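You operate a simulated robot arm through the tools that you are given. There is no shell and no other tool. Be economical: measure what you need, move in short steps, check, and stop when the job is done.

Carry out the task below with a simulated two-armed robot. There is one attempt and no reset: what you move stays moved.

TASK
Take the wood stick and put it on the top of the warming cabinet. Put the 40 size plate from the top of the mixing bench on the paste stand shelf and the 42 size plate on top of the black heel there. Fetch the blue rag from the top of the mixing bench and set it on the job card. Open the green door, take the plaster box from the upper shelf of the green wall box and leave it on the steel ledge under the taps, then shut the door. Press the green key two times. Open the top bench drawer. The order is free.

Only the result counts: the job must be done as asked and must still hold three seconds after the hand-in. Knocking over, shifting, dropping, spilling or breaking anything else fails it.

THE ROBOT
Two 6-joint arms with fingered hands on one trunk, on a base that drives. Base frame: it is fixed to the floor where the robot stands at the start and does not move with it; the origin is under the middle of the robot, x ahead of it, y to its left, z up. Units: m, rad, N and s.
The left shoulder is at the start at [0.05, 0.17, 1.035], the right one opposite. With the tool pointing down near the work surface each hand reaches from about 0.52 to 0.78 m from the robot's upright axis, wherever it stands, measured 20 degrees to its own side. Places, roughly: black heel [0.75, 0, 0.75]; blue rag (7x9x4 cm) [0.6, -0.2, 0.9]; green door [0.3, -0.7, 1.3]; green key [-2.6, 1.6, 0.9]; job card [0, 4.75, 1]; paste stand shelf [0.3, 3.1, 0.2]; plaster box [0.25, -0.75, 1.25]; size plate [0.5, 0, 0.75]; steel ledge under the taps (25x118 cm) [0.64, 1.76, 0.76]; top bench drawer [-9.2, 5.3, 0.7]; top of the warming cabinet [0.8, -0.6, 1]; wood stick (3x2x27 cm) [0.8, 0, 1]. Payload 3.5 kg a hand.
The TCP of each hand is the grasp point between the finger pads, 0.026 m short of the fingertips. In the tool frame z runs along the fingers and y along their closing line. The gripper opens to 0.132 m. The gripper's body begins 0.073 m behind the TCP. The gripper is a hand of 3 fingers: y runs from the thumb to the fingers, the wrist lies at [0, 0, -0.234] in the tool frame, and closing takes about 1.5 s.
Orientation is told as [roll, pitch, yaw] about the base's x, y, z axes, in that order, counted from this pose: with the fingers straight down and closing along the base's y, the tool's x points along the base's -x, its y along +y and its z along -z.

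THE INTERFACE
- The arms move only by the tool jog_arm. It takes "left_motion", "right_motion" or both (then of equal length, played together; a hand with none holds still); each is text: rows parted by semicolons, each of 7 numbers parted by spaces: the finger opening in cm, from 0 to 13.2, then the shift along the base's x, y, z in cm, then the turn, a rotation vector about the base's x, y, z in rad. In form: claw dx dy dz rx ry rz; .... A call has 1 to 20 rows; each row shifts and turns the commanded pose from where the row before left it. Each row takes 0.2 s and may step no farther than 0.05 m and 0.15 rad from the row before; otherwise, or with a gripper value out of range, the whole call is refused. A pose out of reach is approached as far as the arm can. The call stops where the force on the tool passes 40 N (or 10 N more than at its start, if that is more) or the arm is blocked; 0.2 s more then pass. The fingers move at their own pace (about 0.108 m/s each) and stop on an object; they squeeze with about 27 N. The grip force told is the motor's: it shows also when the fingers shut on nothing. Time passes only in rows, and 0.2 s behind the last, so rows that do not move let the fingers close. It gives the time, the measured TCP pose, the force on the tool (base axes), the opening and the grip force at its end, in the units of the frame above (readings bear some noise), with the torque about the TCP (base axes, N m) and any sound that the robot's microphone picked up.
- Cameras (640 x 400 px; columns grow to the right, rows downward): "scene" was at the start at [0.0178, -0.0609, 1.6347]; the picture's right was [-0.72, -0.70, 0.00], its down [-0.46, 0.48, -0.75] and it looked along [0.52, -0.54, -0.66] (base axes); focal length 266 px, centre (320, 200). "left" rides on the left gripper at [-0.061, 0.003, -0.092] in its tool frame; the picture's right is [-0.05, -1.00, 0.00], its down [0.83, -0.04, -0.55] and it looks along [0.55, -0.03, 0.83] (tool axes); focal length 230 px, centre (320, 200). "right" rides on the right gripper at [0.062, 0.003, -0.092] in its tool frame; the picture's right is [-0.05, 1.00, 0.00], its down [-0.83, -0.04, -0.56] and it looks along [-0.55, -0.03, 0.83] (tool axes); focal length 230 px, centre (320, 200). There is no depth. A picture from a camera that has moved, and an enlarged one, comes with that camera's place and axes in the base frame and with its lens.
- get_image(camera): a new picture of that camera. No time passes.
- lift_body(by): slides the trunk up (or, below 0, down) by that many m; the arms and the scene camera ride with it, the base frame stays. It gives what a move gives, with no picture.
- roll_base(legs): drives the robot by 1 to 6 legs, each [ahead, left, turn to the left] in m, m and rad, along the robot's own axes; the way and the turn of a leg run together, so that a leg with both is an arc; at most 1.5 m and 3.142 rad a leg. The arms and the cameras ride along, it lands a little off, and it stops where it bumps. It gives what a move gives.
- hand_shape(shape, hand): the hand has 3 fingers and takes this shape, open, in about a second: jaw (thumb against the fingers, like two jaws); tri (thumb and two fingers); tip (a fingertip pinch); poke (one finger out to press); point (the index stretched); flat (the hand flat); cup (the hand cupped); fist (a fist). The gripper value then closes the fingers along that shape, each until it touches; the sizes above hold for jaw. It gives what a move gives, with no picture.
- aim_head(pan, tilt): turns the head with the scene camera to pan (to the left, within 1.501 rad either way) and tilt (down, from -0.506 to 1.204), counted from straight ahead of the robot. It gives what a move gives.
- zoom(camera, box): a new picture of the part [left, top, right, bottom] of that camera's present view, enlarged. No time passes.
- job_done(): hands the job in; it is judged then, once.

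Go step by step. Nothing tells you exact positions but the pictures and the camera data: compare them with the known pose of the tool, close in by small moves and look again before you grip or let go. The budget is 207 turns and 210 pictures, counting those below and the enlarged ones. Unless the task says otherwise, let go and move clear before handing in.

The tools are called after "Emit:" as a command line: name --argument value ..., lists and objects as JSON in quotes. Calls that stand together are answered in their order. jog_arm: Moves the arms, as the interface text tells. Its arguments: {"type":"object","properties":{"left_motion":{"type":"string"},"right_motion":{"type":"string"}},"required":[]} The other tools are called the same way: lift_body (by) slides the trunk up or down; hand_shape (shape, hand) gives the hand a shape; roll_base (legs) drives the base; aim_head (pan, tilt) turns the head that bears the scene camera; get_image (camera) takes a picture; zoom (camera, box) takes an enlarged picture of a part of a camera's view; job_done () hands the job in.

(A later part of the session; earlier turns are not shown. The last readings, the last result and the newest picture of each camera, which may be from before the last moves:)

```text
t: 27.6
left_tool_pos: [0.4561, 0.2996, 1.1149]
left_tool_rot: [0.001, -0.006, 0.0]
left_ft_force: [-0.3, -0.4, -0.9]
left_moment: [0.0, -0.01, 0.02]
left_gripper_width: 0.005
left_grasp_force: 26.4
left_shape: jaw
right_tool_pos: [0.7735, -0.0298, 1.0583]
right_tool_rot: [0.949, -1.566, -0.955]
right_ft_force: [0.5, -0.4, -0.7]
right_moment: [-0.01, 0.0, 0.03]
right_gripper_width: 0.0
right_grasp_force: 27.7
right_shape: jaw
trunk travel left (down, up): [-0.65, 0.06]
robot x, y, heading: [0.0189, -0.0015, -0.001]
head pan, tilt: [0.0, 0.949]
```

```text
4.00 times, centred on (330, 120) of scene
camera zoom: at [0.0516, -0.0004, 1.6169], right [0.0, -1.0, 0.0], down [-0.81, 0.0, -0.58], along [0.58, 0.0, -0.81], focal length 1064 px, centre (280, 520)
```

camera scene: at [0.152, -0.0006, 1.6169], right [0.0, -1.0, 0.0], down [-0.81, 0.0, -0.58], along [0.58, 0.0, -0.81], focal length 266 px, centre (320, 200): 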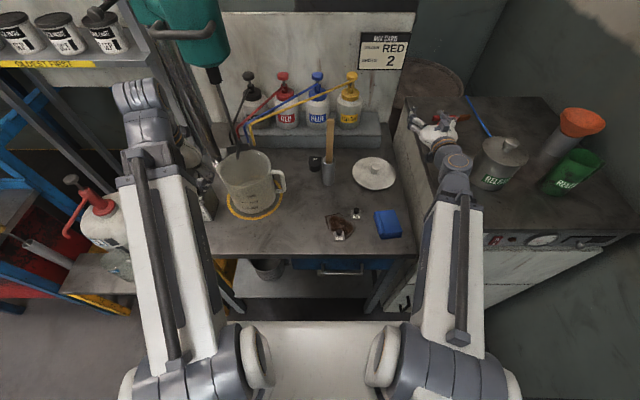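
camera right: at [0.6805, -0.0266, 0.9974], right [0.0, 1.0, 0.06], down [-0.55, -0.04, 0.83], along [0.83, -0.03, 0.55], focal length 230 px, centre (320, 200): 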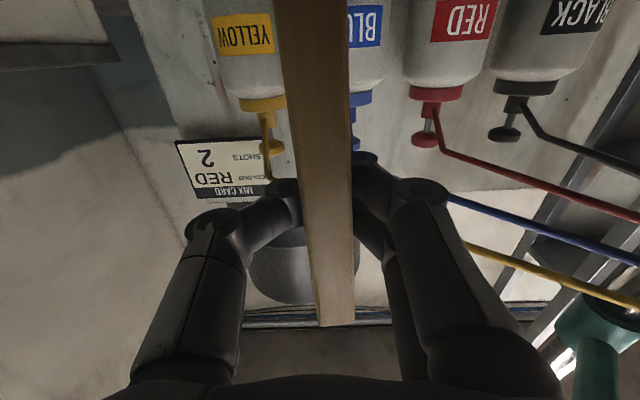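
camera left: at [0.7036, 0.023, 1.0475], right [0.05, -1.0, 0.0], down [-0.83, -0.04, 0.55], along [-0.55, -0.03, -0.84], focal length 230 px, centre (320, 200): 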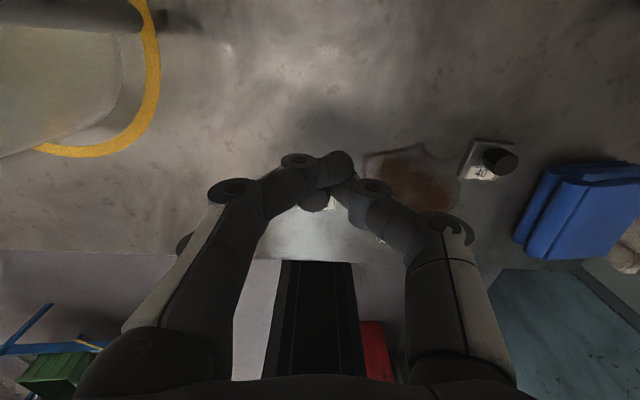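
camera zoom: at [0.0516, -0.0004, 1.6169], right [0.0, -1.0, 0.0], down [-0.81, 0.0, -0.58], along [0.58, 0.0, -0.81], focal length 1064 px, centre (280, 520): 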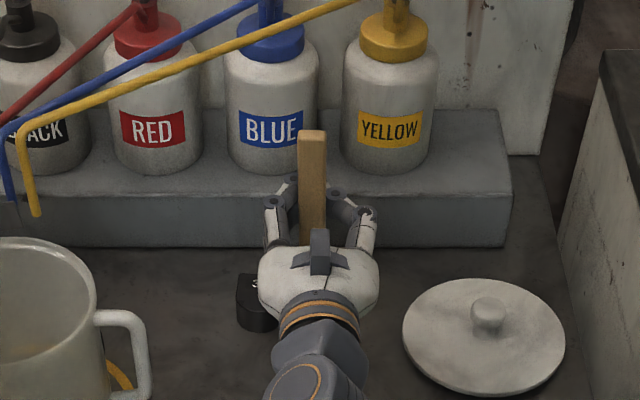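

The fingers met beyond the stick, with the stick pushed inward rather than pinched by the pads. I reopen and look before re-gripping further out.

Emit:
jog_arm --right_motion "6 0 0 0 0 0 0;6 0 0 0 0 0 0;6 0 0 0 0 0 0;6 0 0 0 0 0 0"

Emit:
get_image --camera "right"

Emit:
zoom --camera "scene" --box '[290, 80, 370, 130]'

```text
t: 28.6
left_tool_pos: [0.455, 0.3015, 1.1138]
left_tool_rot: [0.002, -0.006, 0.0]
left_ft_force: [0.3, 0.3, -1.2]
left_moment: [-0.01, -0.03, 0.01]
left_gripper_width: 0.0045
left_grasp_force: 26.8
left_shape: jaw
right_tool_pos: [0.7726, -0.0297, 1.0591]
right_tool_rot: [0.963, -1.565, -0.966]
right_ft_force: [1.5, 0.4, 1.2]
right_moment: [0.02, 0.0, 0.01]
right_gripper_width: 0.0594
right_grasp_force: 0.0
right_shape: jaw
trunk travel left (down, up): [-0.65, 0.06]
robot x, y, heading: [0.0172, 0.0019, 0.008]
head pan, tilt: [0.0, 0.949]
```

```text
174 pictures are left
camera right: at [0.6805, -0.0266, 0.9974], right [0.0, 1.0, 0.06], down [-0.55, -0.04, 0.83], along [0.83, -0.03, 0.55], focal length 230 px, centre (320, 200)
```

right: 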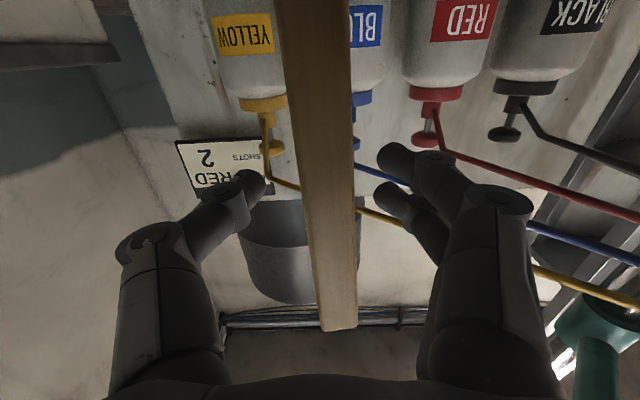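

```text
8.00 times, centred on (330, 105) of scene
camera zoom: at [0.0515, -0.0004, 1.6169], right [0.0, -1.0, 0.0], down [-0.81, 0.0, -0.58], along [0.58, 0.0, -0.81], focal length 2128 px, centre (240, 960)
```

zoom: 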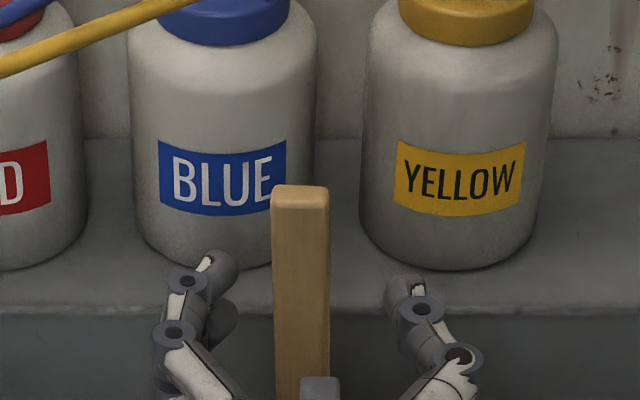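

The stick now leans slightly toward me, its centre about x 0.77 at hand height. I back off 1.6 cm so that the pads meet it, and close again.

Emit:
jog_arm --right_motion "6 -1.8 0 0 0 0 0;6 0 0 0 0 0 0;4 0 0 0 0 0 0;2 0 0 0 0 0 0;0 0 0 0 0 0 0;0 0 0 0 0 0 0;0 0 0 0 0 0 0;0 0 0 0 0 0 0"

Emit:
get_image --camera "right"

Emit:
zoom --camera "scene" --box '[290, 80, 370, 130]'

```text
t: 30.4
left_tool_pos: [0.4559, 0.3003, 1.1127]
left_tool_rot: [0.003, -0.006, -0.002]
left_ft_force: [-0.5, 0.2, -1.2]
left_moment: [0.0, 0.01, 0.02]
left_gripper_width: 0.0049
left_grasp_force: 27.0
left_shape: jaw
right_tool_pos: [0.756, -0.0297, 1.0589]
right_tool_rot: [0.9, -1.564, -0.902]
right_ft_force: [9.1, 2.0, 3.4]
right_moment: [0.02, 0.0, 0.09]
right_gripper_width: 0.0144
right_grasp_force: 26.7
right_shape: jaw
trunk travel left (down, up): [-0.65, 0.06]
robot x, y, heading: [0.017, -0.0003, -0.001]
head pan, tilt: [0.0, 0.949]
```

```text
172 pictures are left
camera right: at [0.6626, -0.0263, 0.997], right [0.0, 1.0, 0.06], down [-0.55, -0.04, 0.83], along [0.83, -0.03, 0.55], focal length 230 px, centre (320, 200)
```

right: 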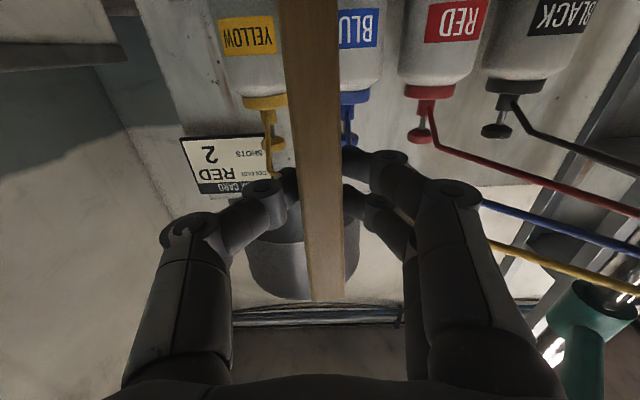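

```text
8.00 times, centred on (330, 105) of scene
camera zoom: at [0.0524, -0.0001, 1.6169], right [0.0, -1.0, 0.0], down [-0.81, 0.0, -0.58], along [0.58, 0.0, -0.81], focal length 2128 px, centre (240, 960)
```

zoom: 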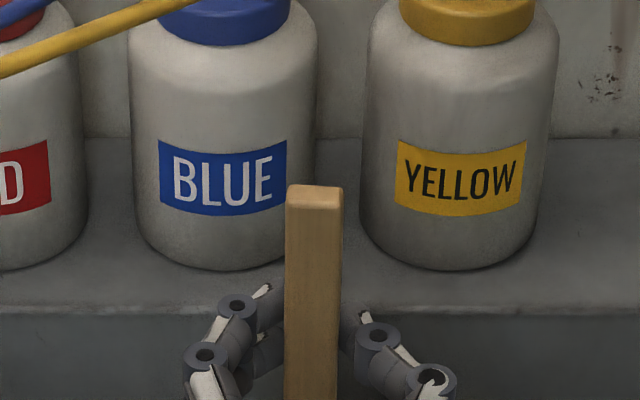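

Now the fingers hold at a width greater than zero. I lift gently and check that the stick follows.

Emit:
jog_arm --right_motion "0 0 0 1 0 0 0;0 0 0 1.5 0 0 0;0 0 0 2 0 0 0;0 0 0 0 0 0 0"

Emit:
get_image --camera "right"

Emit:
zoom --camera "scene" --box '[250, 70, 410, 170]'

```text
t: 31.4
left_tool_pos: [0.4577, 0.3004, 1.1127]
left_tool_rot: [0.001, -0.003, 0.0]
left_ft_force: [0.7, -0.7, -1.0]
left_moment: [0.01, 0.0, 0.01]
left_gripper_width: 0.0048
left_grasp_force: 27.0
left_shape: jaw
right_tool_pos: [0.757, -0.029, 1.1004]
right_tool_rot: [0.56, -1.564, -0.562]
right_ft_force: [16.8, 2.3, -10.5]
right_moment: [-0.05, -0.02, -0.13]
right_gripper_width: 0.0074
right_grasp_force: 27.9
right_shape: jaw
trunk travel left (down, up): [-0.65, 0.06]
robot x, y, heading: [0.0197, 0.0007, -0.001]
head pan, tilt: [0.0, 0.949]
```

```text
170 pictures are left
camera right: at [0.6629, -0.0264, 1.0393], right [0.0, 1.0, 0.06], down [-0.55, -0.04, 0.83], along [0.83, -0.03, 0.55], focal length 230 px, centre (320, 200)
```

right: 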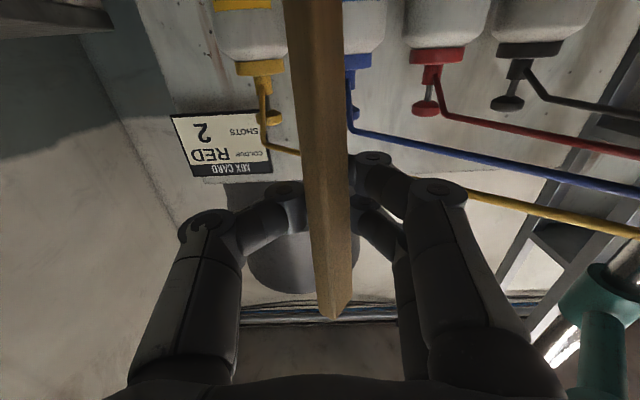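

```text
4.00 times, centred on (330, 120) of scene
camera zoom: at [0.0551, -0.0001, 1.6167], right [0.0, -1.0, 0.0], down [-0.81, 0.0, -0.58], along [0.58, 0.0, -0.81], focal length 1064 px, centre (280, 520)
```

zoom: 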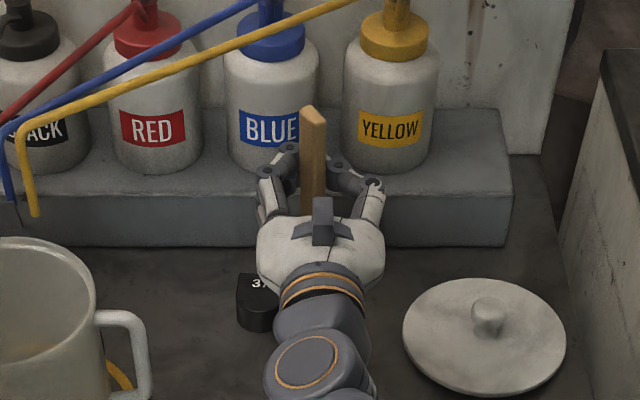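

The stick is twisting and being squeezed toward the palm, because the fingertips curl round its far edge. I let go, look again, and next time grip with only the tips.

Emit:
jog_arm --right_motion "3 0 0 0 0 0 0;6 0 0 0 0 0 0;6 0 0 0 0 0 0;6 0 0 -2 0 0 0;6 0 0 -2 0 0 0;6 -1 0 -0.5 0 0 0;6 0 0 0 0 0 0"

Emit:
get_image --camera "right"

Emit:
zoom --camera "scene" --box '[290, 80, 370, 130]'

```text
t: 33.0
left_tool_pos: [0.4549, 0.2998, 1.1136]
left_tool_rot: [0.001, -0.008, 0.001]
left_ft_force: [0.0, 0.2, -0.9]
left_moment: [0.03, -0.05, -0.01]
left_gripper_width: 0.0047
left_grasp_force: 27.3
left_shape: jaw
right_tool_pos: [0.7411, -0.0293, 1.0597]
right_tool_rot: [1.0, -1.566, -1.003]
right_ft_force: [0.0, 0.0, -0.4]
right_moment: [-0.02, -0.02, 0.03]
right_gripper_width: 0.0595
right_grasp_force: 0.1
right_shape: jaw
trunk travel left (down, up): [-0.65, 0.06]
robot x, y, heading: [0.0221, 0.0025, 0.007]
head pan, tilt: [0.0, 0.949]
```

```text
168 pictures are left
camera right: at [0.6495, -0.0262, 0.9973], right [0.0, 1.0, 0.06], down [-0.55, -0.04, 0.83], along [0.83, -0.03, 0.55], focal length 230 px, centre (320, 200)
```

right: 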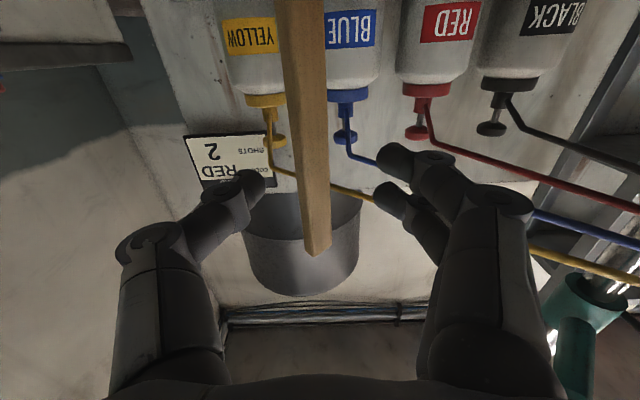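

```text
8.00 times, centred on (330, 105) of scene
camera zoom: at [0.0516, -0.0004, 1.6169], right [0.0, -1.0, 0.0], down [-0.81, 0.0, -0.58], along [0.58, 0.0, -0.81], focal length 2128 px, centre (240, 960)
```

zoom: 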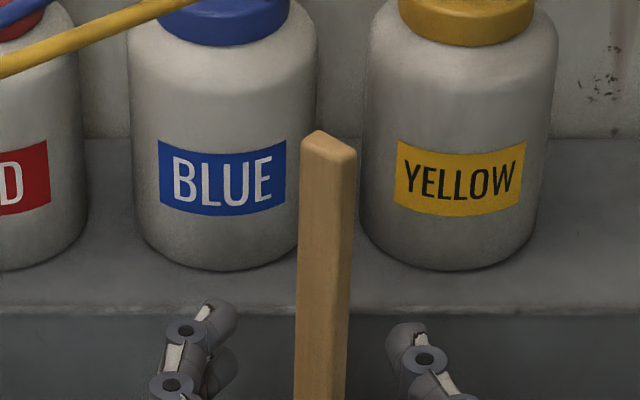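

The stick settled back upright, turned a little about its own axis. I yaw the hand to match and approach so that only the fingertips meet it.

Emit:
jog_arm --right_motion "6 0 0 0 0 0 -0.12;6 0 0 0 0 0 -0.12;6 2.5 0.1 0 0 0 0;5 0 0 0 0 0 0;4 0 0 0 0 0 0;2 0 0 0 0 0 0;0 0 0 0 0 0 0;0 0 0 0 0 0 0;0 0 0 0 0 0 0;0 0 0 0 0 0 0"

Emit:
get_image --camera "right"

Emit:
zoom --camera "scene" --box '[290, 80, 370, 130]'

```text
t: 35.2
left_tool_pos: [0.4554, 0.3006, 1.112]
left_tool_rot: [0.001, -0.009, 0.001]
left_ft_force: [0.1, 0.5, -0.4]
left_moment: [-0.02, 0.02, -0.01]
left_gripper_width: 0.0048
left_grasp_force: 26.4
left_shape: jaw
right_tool_pos: [0.7661, -0.029, 1.0604]
right_tool_rot: [0.954, -1.564, -1.199]
right_ft_force: [0.1, 0.0, 0.2]
right_moment: [-0.03, 0.0, 0.01]
right_gripper_width: 0.0188
right_grasp_force: 27.0
right_shape: jaw
trunk travel left (down, up): [-0.65, 0.06]
robot x, y, heading: [0.0185, 0.0001, -0.001]
head pan, tilt: [0.0, 0.949]
```

```text
166 pictures are left
camera right: at [0.679, -0.0038, 0.9986], right [0.24, 0.97, 0.06], down [-0.55, 0.09, 0.83], along [0.8, -0.23, 0.55], focal length 230 px, centre (320, 200)
```

right: 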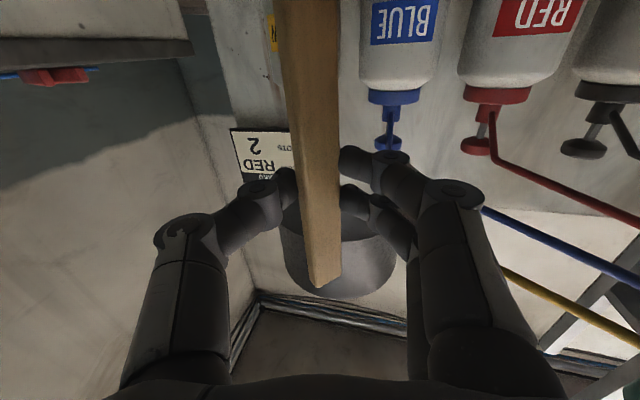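

```text
8.00 times, centred on (330, 105) of scene
camera zoom: at [0.0515, -0.0004, 1.6169], right [0.0, -1.0, 0.0], down [-0.81, 0.0, -0.58], along [0.58, 0.0, -0.81], focal length 2128 px, centre (240, 960)
```

zoom: 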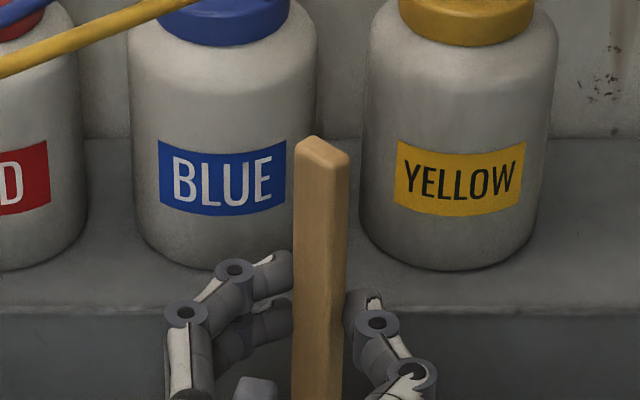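

Force readings are calm and the width is 1.9 cm, so this looks like a proper fingertip pinch. I lift slowly.

Emit:
jog_arm --right_motion "0 0 0 0.5 0 0 0;0 0 0 1 0 0 0;0 0 0 1.5 0 0 0;0 0 0 0 0 0 0"

Emit:
zoom --camera "scene" --box '[290, 80, 370, 130]'

```text
t: 36.2
left_tool_pos: [0.4545, 0.3003, 1.1139]
left_tool_rot: [0.002, -0.007, 0.0]
left_ft_force: [-0.1, 0.1, -1.3]
left_moment: [-0.02, -0.01, 0.02]
left_gripper_width: 0.0048
left_grasp_force: 26.8
left_shape: jaw
right_tool_pos: [0.7668, -0.03, 1.0885]
right_tool_rot: [0.881, -1.564, -1.126]
right_ft_force: [0.4, -0.7, -0.9]
right_moment: [-0.02, 0.03, 0.0]
right_gripper_width: 0.0188
right_grasp_force: 26.9
right_shape: jaw
trunk travel left (down, up): [-0.65, 0.06]
robot x, y, heading: [0.0192, 0.0017, -0.001]
head pan, tilt: [0.0, 0.949]
```

```text
8.00 times, centred on (330, 105) of scene
camera zoom: at [0.0516, -0.0004, 1.6169], right [0.0, -1.0, 0.0], down [-0.81, 0.0, -0.58], along [0.58, 0.0, -0.81], focal length 2128 px, centre (240, 960)
```

zoom: 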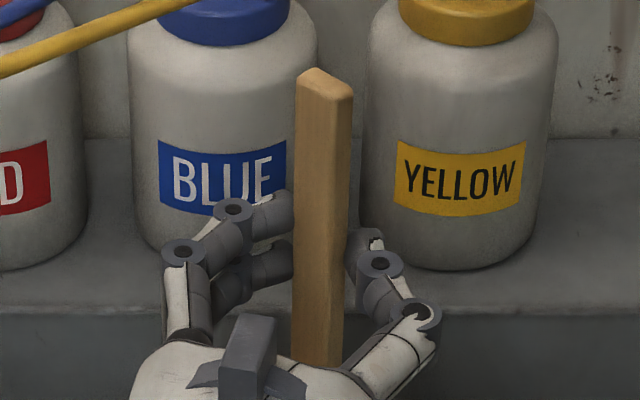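

It lifts cleanly. I raise it out of the tube.

Emit:
jog_arm --right_motion "0 0 0 2 0 0 0;0 0 0 2.5 0 0 0;0 0 0 2.5 0 0 0;0 0 0 0 0 0 0"

Emit:
lift_body --by 0.055

Emit:
get_image --camera "scene"

```text
t: 37.2
left_tool_pos: [0.4552, 0.301, 1.1139]
left_tool_rot: [0.0, -0.008, 0.001]
left_ft_force: [0.6, 0.3, -0.7]
left_moment: [0.01, -0.01, -0.01]
left_gripper_width: 0.0047
left_grasp_force: 27.1
left_shape: jaw
right_tool_pos: [0.7677, -0.0297, 1.1388]
right_tool_rot: [2.438, -1.55, -2.68]
right_ft_force: [-0.9, 0.1, 0.2]
right_moment: [0.03, 0.01, -0.04]
right_gripper_width: 0.0189
right_grasp_force: 27.1
right_shape: jaw
right hand out of reach, approached as far as the arm can: row 3
trunk travel left (down, up): [-0.65, 0.06]
robot x, y, heading: [0.0231, 0.0038, -0.003]
head pan, tilt: [0.0, 0.949]
```

```text
t: 38.2
left_tool_pos: [0.4568, 0.3001, 1.169]
left_tool_rot: [0.001, -0.005, 0.0]
left_ft_force: [-0.8, -0.6, -1.7]
left_moment: [0.02, 0.0, 0.02]
left_gripper_width: 0.0049
left_grasp_force: 27.5
left_shape: jaw
right_tool_pos: [0.7677, -0.031, 1.1938]
right_tool_rot: [2.439, -1.551, -2.681]
right_ft_force: [0.2, 1.1, -0.4]
right_moment: [0.04, 0.0, 0.02]
right_gripper_width: 0.0189
right_grasp_force: 27.1
right_shape: jaw
trunk travel left (down, up): [-0.705, 0.005]
robot x, y, heading: [0.0228, -0.0022, 0.003]
head pan, tilt: [0.0, 0.949]
```

```text
163 pictures are left
camera scene: at [0.0518, -0.0004, 1.6719], right [0.0, -1.0, 0.0], down [-0.81, 0.0, -0.58], along [0.58, 0.0, -0.81], focal length 266 px, centre (320, 200)
```

scene: 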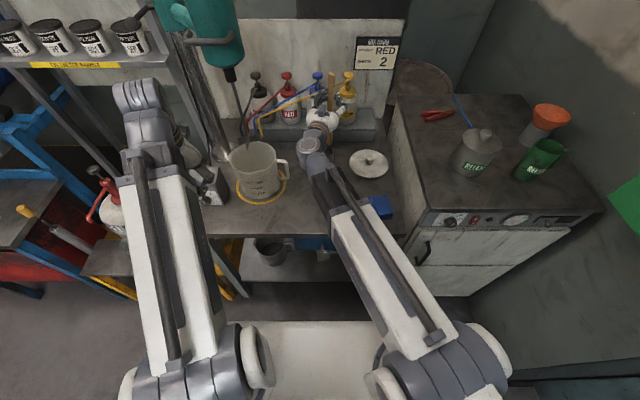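

Emit:
zoom --camera "scene" --box '[280, 70, 380, 190]'

Emit:
get_image --camera "right"

Emit:
get_image --camera "left"

```text
3.33 times, centred on (330, 130) of scene
camera zoom: at [0.0518, -0.0004, 1.6719], right [0.0, -1.0, 0.0], down [-0.81, 0.0, -0.58], along [0.58, 0.0, -0.81], focal length 887 px, centre (287, 433)
```

zoom: 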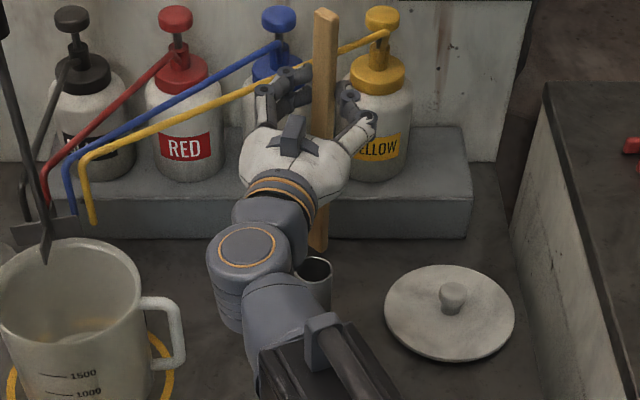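

```text
161 pictures are left
camera right: at [0.68, -0.0053, 1.1311], right [0.24, 0.97, 0.07], down [-0.56, 0.08, 0.82], along [0.79, -0.23, 0.57], focal length 230 px, centre (320, 200)
```

right: 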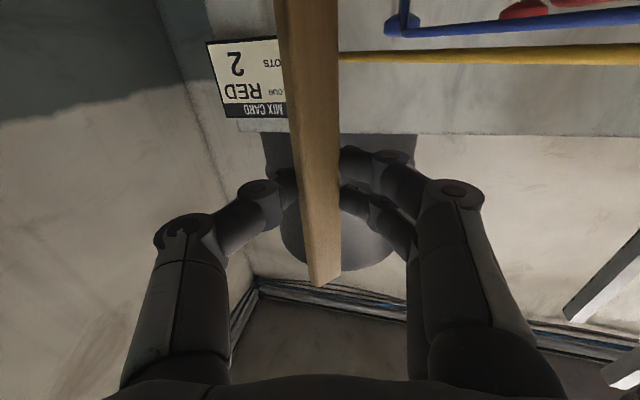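

```text
160 pictures are left
camera left: at [0.5184, 0.3037, 1.2618], right [0.05, -1.0, 0.0], down [-0.83, -0.04, 0.55], along [-0.55, -0.03, -0.84], focal length 230 px, centre (320, 200)
```

left: 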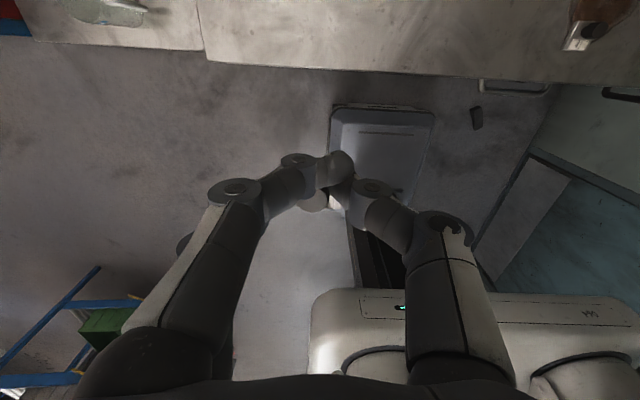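

The stick's lower end is clear of the tube. I move it right, straighten the yaw and pitch the hand down so that the stick becomes horizontal.

Emit:
jog_arm --right_motion "0 0 -3 0 0 0 0;0 0 -4 0 0 0 0;0 0 -4 0 0 0 0.12;0 0 -4 0 0 0 0.12;0 0 -2 0 0 0 0;0 -1.4 0 -0.6 0 0.15 0;0 -1.4 0 -0.6 0 0.15 0;0 -1.4 0 -0.6 0 0.15 0;0 -1.4 0 -0.6 0 0.15 0;0 -1.4 0 -0.6 0 0.15 0;0 -1.4 0 -0.6 0 0.15 0;0 -1.4 0 -0.6 0 0.15 0;0 -1.4 0 -0.6 0 0.15 0;0 -1.4 0 -0.6 0 0.15 0;0 -1.4 0 -0.6 0 0.15 0;0 0 0 0 0 0.07 0;0 0 0 0 0 0 0"

Emit:
get_image --camera "scene"

Emit:
get_image --camera "right"

```text
t: 41.8
left_tool_pos: [0.4553, 0.301, 1.1685]
left_tool_rot: [0.001, -0.006, 0.0]
left_ft_force: [0.1, -0.2, -0.5]
left_moment: [0.0, -0.02, -0.03]
left_gripper_width: 0.0047
left_grasp_force: 27.1
left_shape: jaw
right_tool_pos: [0.6276, -0.1779, 1.142]
right_tool_rot: [-0.002, -0.016, -0.013]
right_ft_force: [1.1, 0.1, -0.5]
right_moment: [-0.01, 0.03, 0.02]
right_gripper_width: 0.0107
right_grasp_force: 27.0
right_shape: jaw
right hand out of reach, approached as far as the arm can: row 4, 5
trunk travel left (down, up): [-0.705, 0.005]
robot x, y, heading: [0.0161, 0.0006, -0.005]
head pan, tilt: [0.0, 0.949]
```

```text
159 pictures are left
camera scene: at [0.0514, -0.0004, 1.6719], right [0.0, -1.0, 0.0], down [-0.81, 0.0, -0.58], along [0.58, 0.0, -0.81], focal length 266 px, centre (320, 200)
```

scene: 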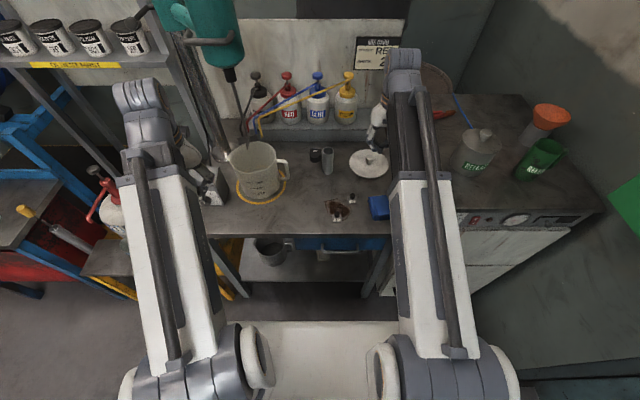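

```text
158 pictures are left
camera right: at [0.5641, -0.1737, 1.2316], right [0.07, 1.0, 0.0], down [0.82, -0.05, 0.57], along [0.57, -0.04, -0.82], focal length 230 px, centre (320, 200)
```

right: 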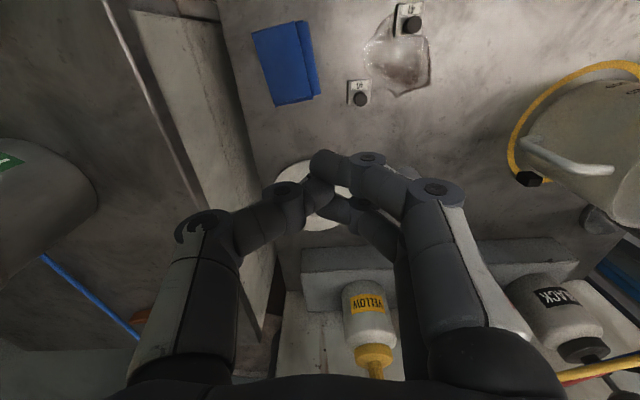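

The stick isn't visible in the fingers any more. I check where it is.

Emit:
zoom --camera "scene" --box '[300, 100, 460, 240]'

Emit:
zoom --camera "right" --box '[240, 120, 400, 260]'

Emit:
get_image --camera "left"

```text
2.86 times, centred on (380, 170) of scene
camera zoom: at [0.0514, -0.0004, 1.6719], right [0.0, -1.0, 0.0], down [-0.81, 0.0, -0.58], along [0.58, 0.0, -0.81], focal length 760 px, centre (149, 286)
```

zoom: 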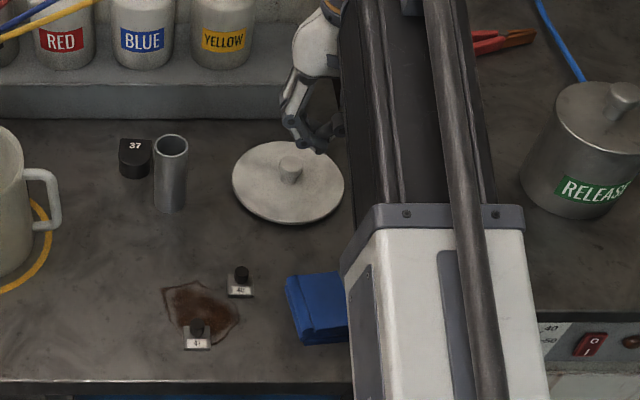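

```text
2.86 times, centred on (320, 190) of right
camera zoom: at [0.5641, -0.1737, 1.2316], right [0.07, 1.0, 0.0], down [0.82, -0.05, 0.57], along [0.57, -0.04, -0.82], focal length 657 px, centre (320, 229)
```

zoom: 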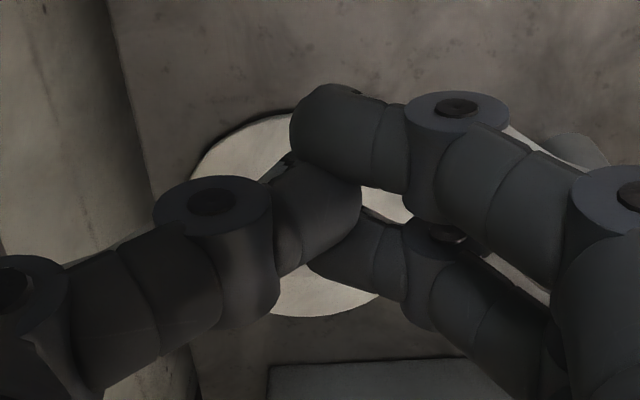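

```text
155 pictures are left
camera left: at [0.5181, 0.3036, 1.2619], right [0.05, -1.0, 0.0], down [-0.83, -0.04, 0.55], along [-0.55, -0.03, -0.84], focal length 230 px, centre (320, 200)
```

left: 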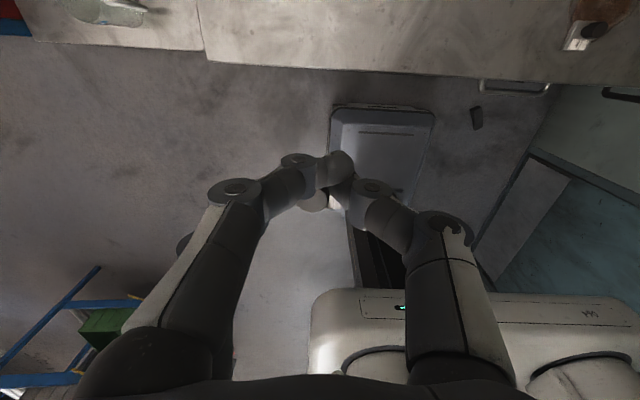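

The stick slipped out of the fingers. I shift the right arm away and search for it.

Emit:
jog_arm --right_motion "6 0 -5 0 0 0 0;6 0 -5 0 0 0 0;6 0 -5 0 0 0 0;6 0 -5 0 0 0 0;6 0 -5 0 0 0 0;6 0 -5 0 0 0 0"

Emit:
get_image --camera "scene"

Emit:
get_image --camera "right"

Emit:
aim_head --pan -0.15 --tilt 1.2

Emit:
get_image --camera "scene"

```text
t: 43.2
left_tool_pos: [0.4558, 0.3001, 1.1696]
left_tool_rot: [0.001, -0.007, 0.0]
left_ft_force: [0.6, -1.2, -0.6]
left_moment: [0.0, -0.01, 0.03]
left_gripper_width: 0.005
left_grasp_force: 26.8
left_shape: jaw
right_tool_pos: [0.6301, -0.4777, 1.1406]
right_tool_rot: [0.001, -0.017, -0.014]
right_ft_force: [0.8, 0.2, -0.6]
right_moment: [0.0, -0.01, 0.02]
right_gripper_width: 0.0593
right_grasp_force: 0.0
right_shape: jaw
trunk travel left (down, up): [-0.705, 0.005]
robot x, y, heading: [0.0189, -0.0013, -0.002]
head pan, tilt: [0.0, 0.949]
```

```text
154 pictures are left
camera scene: at [0.0516, -0.0011, 1.6719], right [0.0, -1.0, 0.0], down [-0.81, 0.0, -0.58], along [0.58, 0.0, -0.81], focal length 266 px, centre (320, 200)
```

scene: 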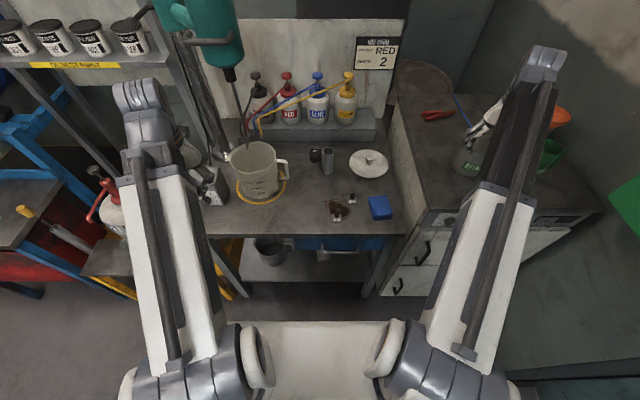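

```text
153 pictures are left
camera right: at [0.5674, -0.4747, 1.2312], right [0.07, 1.0, 0.0], down [0.82, -0.05, 0.57], along [0.57, -0.04, -0.82], focal length 230 px, centre (320, 200)
```

right: 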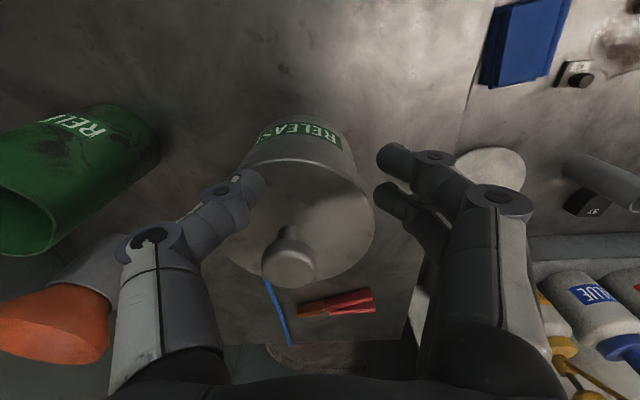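

```text
t: 44.0
left_tool_pos: [0.4546, 0.3014, 1.1684]
left_tool_rot: [0.0, -0.007, 0.001]
left_ft_force: [0.6, -0.2, -0.6]
left_moment: [0.04, 0.02, 0.01]
left_gripper_width: 0.005
left_grasp_force: 26.2
left_shape: jaw
right_tool_pos: [0.6298, -0.4773, 1.1409]
right_tool_rot: [0.001, -0.018, -0.014]
right_ft_force: [0.0, -0.8, -0.2]
right_moment: [-0.01, 0.02, 0.0]
right_gripper_width: 0.0594
right_grasp_force: 0.0
right_shape: jaw
trunk travel left (down, up): [-0.705, 0.005]
robot x, y, heading: [0.0189, 0.0011, -0.003]
head pan, tilt: [-0.15, 1.201]
```

```text
152 pictures are left
camera scene: at [0.0342, -0.0089, 1.6557], right [-0.15, -0.99, 0.0], down [-0.92, 0.14, -0.36], along [0.36, -0.05, -0.93], focal length 266 px, centre (320, 200)
```

scene: 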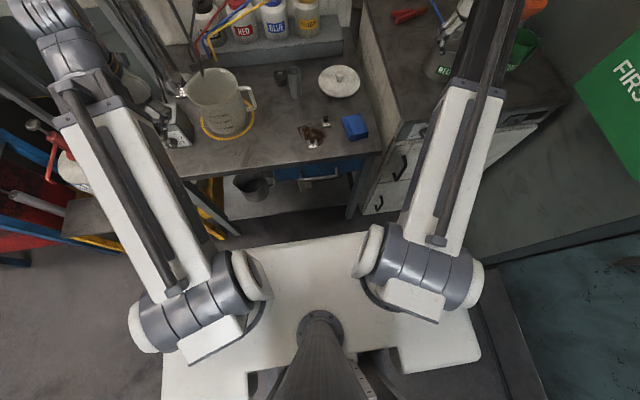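

Emit:
zoom --camera "scene" --box '[200, 150, 420, 290]'

Emit:
aim_head --pan -0.6 --tilt 1.1

Emit:
get_image --camera "scene"

Emit:
aim_head --pan 0.4 --tilt 1.1

Emit:
get_image --camera "scene"

```text
2.86 times, centred on (310, 220) of scene
camera zoom: at [0.0342, -0.0089, 1.6557], right [-0.15, -0.99, 0.0], down [-0.92, 0.14, -0.36], along [0.36, -0.05, -0.93], focal length 760 px, centre (349, 143)
```

zoom: 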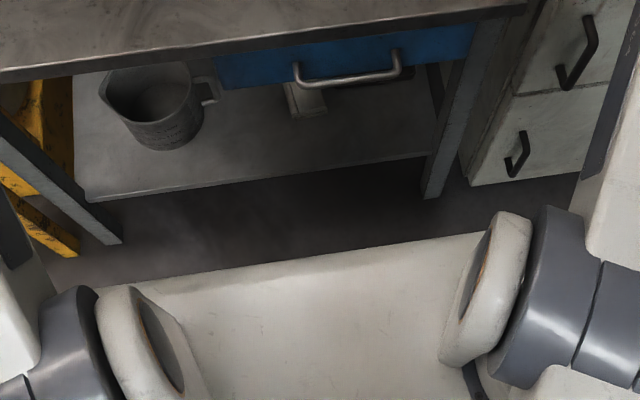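

```text
t: 44.9
left_tool_pos: [0.4548, 0.3007, 1.169]
left_tool_rot: [0.004, -0.007, 0.0]
left_ft_force: [0.2, -0.2, -0.7]
left_moment: [0.0, -0.01, 0.0]
left_gripper_width: 0.0045
left_grasp_force: 27.4
left_shape: jaw
right_tool_pos: [0.6301, -0.4764, 1.1402]
right_tool_rot: [-0.002, -0.019, -0.015]
right_ft_force: [0.6, -1.0, -0.2]
right_moment: [0.01, 0.02, 0.03]
right_gripper_width: 0.0597
right_grasp_force: 0.1
right_shape: jaw
trunk travel left (down, up): [-0.705, 0.005]
robot x, y, heading: [0.0156, 0.0006, 0.002]
head pan, tilt: [-0.6, 1.1]
```

```text
150 pictures are left
camera scene: at [0.0309, -0.0361, 1.6617], right [-0.57, -0.82, 0.0], down [-0.74, 0.5, -0.45], along [0.37, -0.26, -0.89], focal length 266 px, centre (320, 200)
```

scene: 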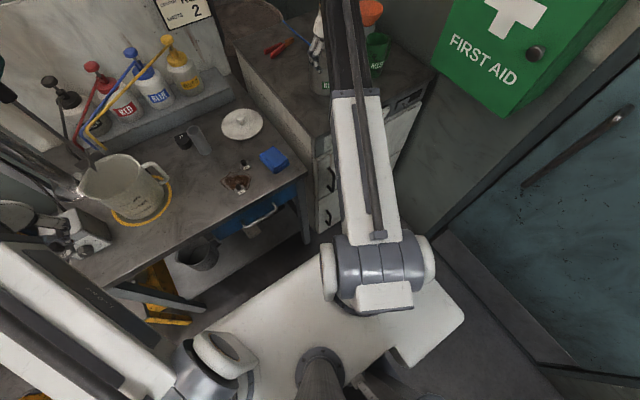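

```text
t: 46.1
left_tool_pos: [0.4564, 0.3001, 1.1685]
left_tool_rot: [0.0, -0.007, 0.0]
left_ft_force: [-0.4, 0.5, 0.0]
left_moment: [0.03, 0.02, 0.01]
left_gripper_width: 0.0047
left_grasp_force: 26.8
left_shape: jaw
right_tool_pos: [0.6294, -0.478, 1.14]
right_tool_rot: [0.0, -0.018, -0.014]
right_ft_force: [0.5, 0.2, -0.3]
right_moment: [0.0, 0.0, -0.01]
right_gripper_width: 0.0595
right_grasp_force: 0.0
right_shape: jaw
trunk travel left (down, up): [-0.705, 0.005]
robot x, y, heading: [0.0211, 0.002, -0.001]
head pan, tilt: [0.4, 1.1]
```

```text
149 pictures are left
camera scene: at [0.037, 0.0241, 1.6617], right [0.39, -0.92, 0.0], down [-0.82, -0.35, -0.45], along [0.42, 0.18, -0.89], focal length 266 px, centre (320, 200)
```

scene: 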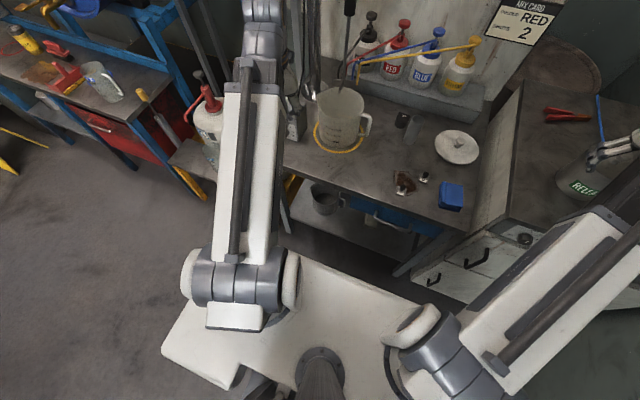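

Emit:
aim_head --pan -0.6 --tilt 0.7

Emit:
get_image --camera "scene"

Emit:
zoom --camera "scene" --box '[200, 120, 400, 245]'

Emit:
zoom --camera "right" --box '[240, 150, 640, 400]'

```text
t: 47.4
left_tool_pos: [0.4559, 0.3009, 1.1681]
left_tool_rot: [0.003, -0.007, 0.0]
left_ft_force: [0.3, 0.3, -1.7]
left_moment: [0.0, 0.01, 0.04]
left_gripper_width: 0.0046
left_grasp_force: 26.9
left_shape: jaw
right_tool_pos: [0.6308, -0.4772, 1.1407]
right_tool_rot: [-0.001, -0.017, -0.016]
right_ft_force: [-0.2, 0.6, 0.1]
right_moment: [-0.02, 0.01, -0.03]
right_gripper_width: 0.0594
right_grasp_force: 0.1
right_shape: jaw
trunk travel left (down, up): [-0.705, 0.005]
robot x, y, heading: [0.0181, -0.0005, -0.002]
head pan, tilt: [-0.6, 0.7]
```

```text
148 pictures are left
camera scene: at [0.0489, -0.0484, 1.6916], right [-0.57, -0.82, 0.0], down [-0.53, 0.36, -0.76], along [0.63, -0.43, -0.64], focal length 266 px, centre (320, 200)
```

scene: 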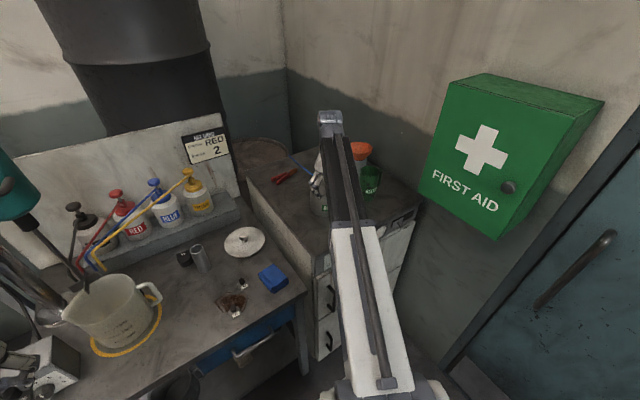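

```text
3.20 times, centred on (300, 182) of scene
camera zoom: at [0.0489, -0.0484, 1.6916], right [-0.57, -0.82, 0.0], down [-0.53, 0.36, -0.76], along [0.63, -0.43, -0.64], focal length 851 px, centre (384, 256)
```

zoom: 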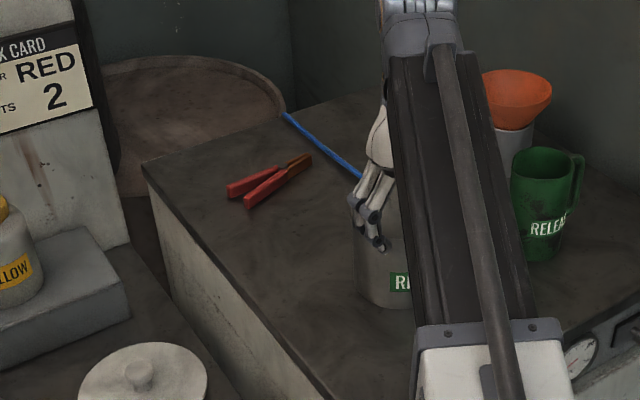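

```text
1.60 times, centred on (440, 275) of right
camera zoom: at [0.5673, -0.4732, 1.2315], right [0.07, 1.0, 0.0], down [0.82, -0.05, 0.57], along [0.57, -0.04, -0.82], focal length 368 px, centre (128, 80)
```

zoom: 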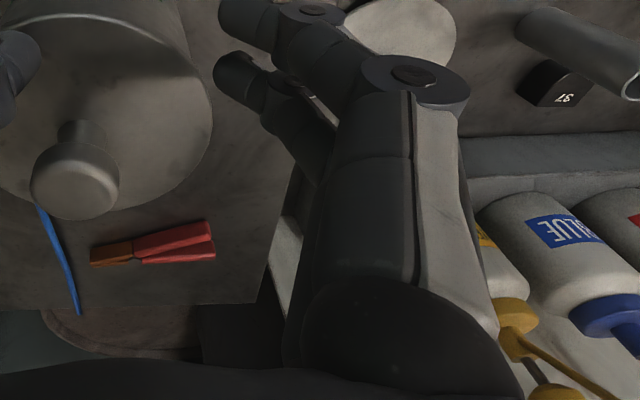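

The stick is not on the bench or the cabinet; it may have dropped down the gap between them. I look down there with the right hand camera.

Emit:
jog_arm --right_motion "6 0 4.5 0 0 0 0;6 0 4.5 0 0 0 0;6 0 4.5 0 0 0 0;6 0 4.5 0 0 0 0;6 0 0 0 0 0 0"

Emit:
get_image --camera "right"

Emit:
get_image --camera "scene"

```text
t: 48.6
left_tool_pos: [0.456, 0.3011, 1.1687]
left_tool_rot: [0.002, -0.007, 0.0]
left_ft_force: [0.1, 0.0, -0.7]
left_moment: [0.0, -0.02, -0.01]
left_gripper_width: 0.0048
left_grasp_force: 27.8
left_shape: jaw
right_tool_pos: [0.6272, -0.2957, 1.1386]
right_tool_rot: [0.0, -0.016, -0.015]
right_ft_force: [0.9, 0.4, 0.4]
right_moment: [0.0, -0.02, -0.01]
right_gripper_width: 0.0594
right_grasp_force: 0.1
right_shape: jaw
trunk travel left (down, up): [-0.705, 0.005]
robot x, y, heading: [0.0181, 0.0023, 0.001]
head pan, tilt: [-0.6, 0.7]
```

```text
145 pictures are left
camera right: at [0.5636, -0.2918, 1.2297], right [0.07, 1.0, 0.0], down [0.82, -0.05, 0.57], along [0.57, -0.04, -0.82], focal length 230 px, centre (320, 200)
```

right: 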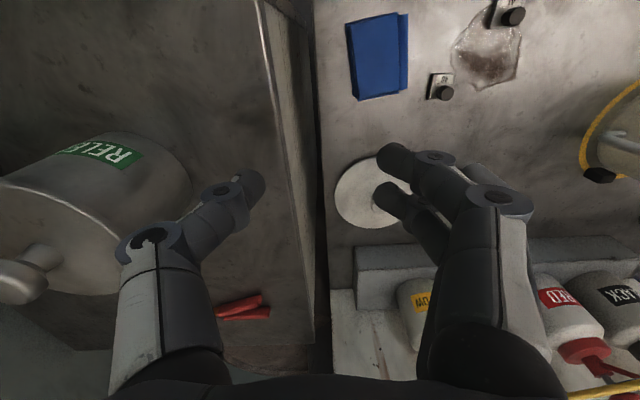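

```text
144 pictures are left
camera scene: at [0.0489, -0.0487, 1.6916], right [-0.57, -0.82, 0.0], down [-0.53, 0.36, -0.76], along [0.63, -0.43, -0.64], focal length 266 px, centre (320, 200)
```

scene: 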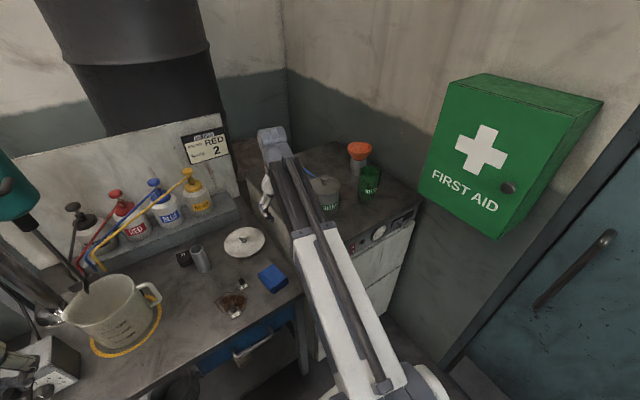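

Emit:
zoom --camera "right" --box '[240, 0, 360, 400]'

Emit:
zoom --camera "scene" --box '[230, 260, 430, 400]'

```text
1.00 times, centred on (300, 200) of right (not enlarged: the box is as wide or as high as the picture)
camera zoom: at [0.5636, -0.2918, 1.2297], right [0.07, 1.0, 0.0], down [0.82, -0.05, 0.57], along [0.57, -0.04, -0.82], focal length 230 px, centre (340, 200)
```

zoom: 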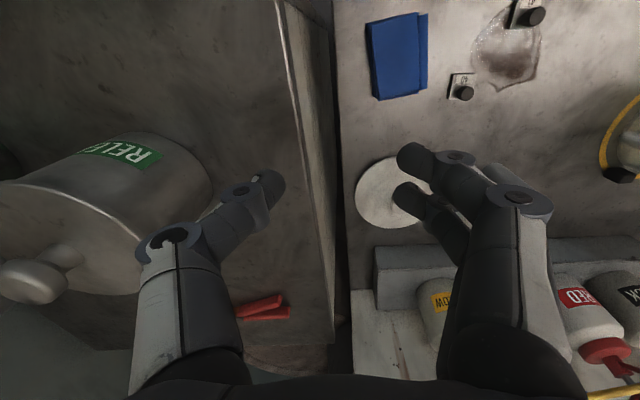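

```text
2.86 times, centred on (330, 330) of scene
camera zoom: at [0.0489, -0.0487, 1.6916], right [-0.57, -0.82, 0.0], down [-0.53, 0.36, -0.76], along [0.63, -0.43, -0.64], focal length 760 px, centre (291, -171)
```

zoom: 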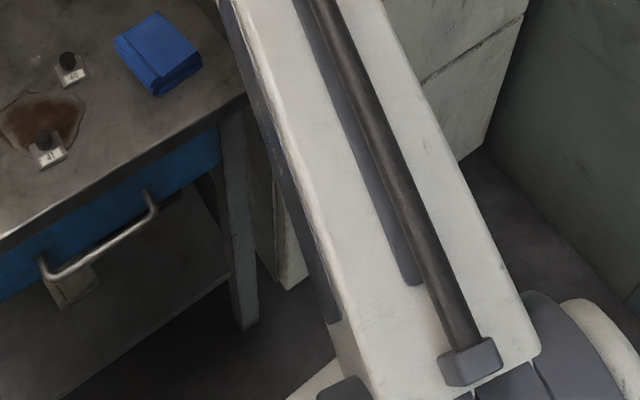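

I back up for a wider view of the floor.

Emit:
roll_base --legs '[[-0.45, 0, 0]]'

Emit:
aim_head --pan -0.2 --tilt 0.85

Emit:
get_image --camera "scene"

Emit:
zoom --camera "scene" --box '[200, 130, 440, 280]'

```text
t: 51.3
left_tool_pos: [0.0035, 0.3044, 1.169]
left_tool_rot: [0.002, -0.008, 0.007]
left_ft_force: [1.1, 0.3, -0.4]
left_moment: [-0.01, -0.04, 0.01]
left_gripper_width: 0.0046
left_grasp_force: 27.0
left_shape: jaw
right_tool_pos: [0.1806, -0.2923, 1.1388]
right_tool_rot: [-0.002, -0.017, -0.003]
right_ft_force: [-0.4, 0.0, -0.2]
right_moment: [0.04, -0.01, -0.01]
right_gripper_width: 0.0596
right_grasp_force: 0.1
right_shape: jaw
trunk travel left (down, up): [-0.705, 0.005]
robot x, y, heading: [-0.4267, -0.0023, 0.006]
head pan, tilt: [-0.6, 0.7]
```

```text
t: 52.2
left_tool_pos: [0.0047, 0.3024, 1.1689]
left_tool_rot: [0.003, -0.005, 0.01]
left_ft_force: [0.1, 0.0, -1.5]
left_moment: [0.02, -0.02, 0.04]
left_gripper_width: 0.0048
left_grasp_force: 27.7
left_shape: jaw
right_tool_pos: [0.1808, -0.2908, 1.139]
right_tool_rot: [0.0, -0.018, -0.004]
right_ft_force: [0.7, 0.4, -0.9]
right_moment: [-0.01, 0.05, 0.02]
right_gripper_width: 0.0595
right_grasp_force: 0.0
right_shape: jaw
trunk travel left (down, up): [-0.705, 0.005]
robot x, y, heading: [-0.4277, -0.0015, 0.01]
head pan, tilt: [-0.201, 0.85]
```

```text
141 pictures are left
camera scene: at [-0.393, -0.0175, 1.6794], right [-0.19, -0.98, 0.0], down [-0.74, 0.14, -0.66], along [0.65, -0.13, -0.75], focal length 266 px, centre (320, 200)
```

scene: 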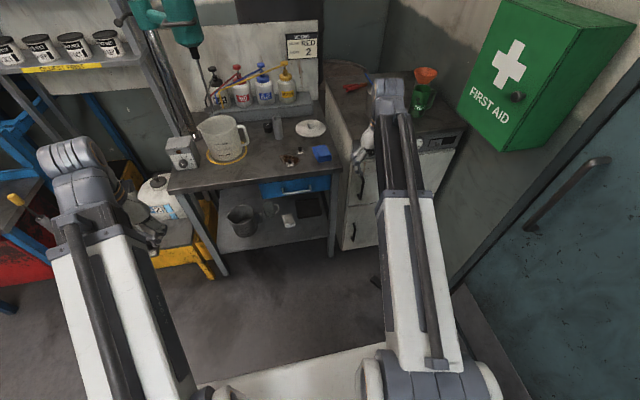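

```text
2.67 times, centred on (320, 205) of scene
camera zoom: at [-0.393, -0.0175, 1.6794], right [-0.19, -0.98, 0.0], down [-0.74, 0.14, -0.66], along [0.65, -0.13, -0.75], focal length 709 px, centre (320, 187)
```

zoom: 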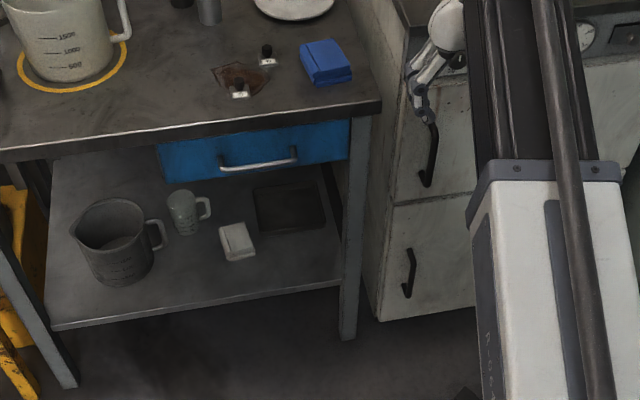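

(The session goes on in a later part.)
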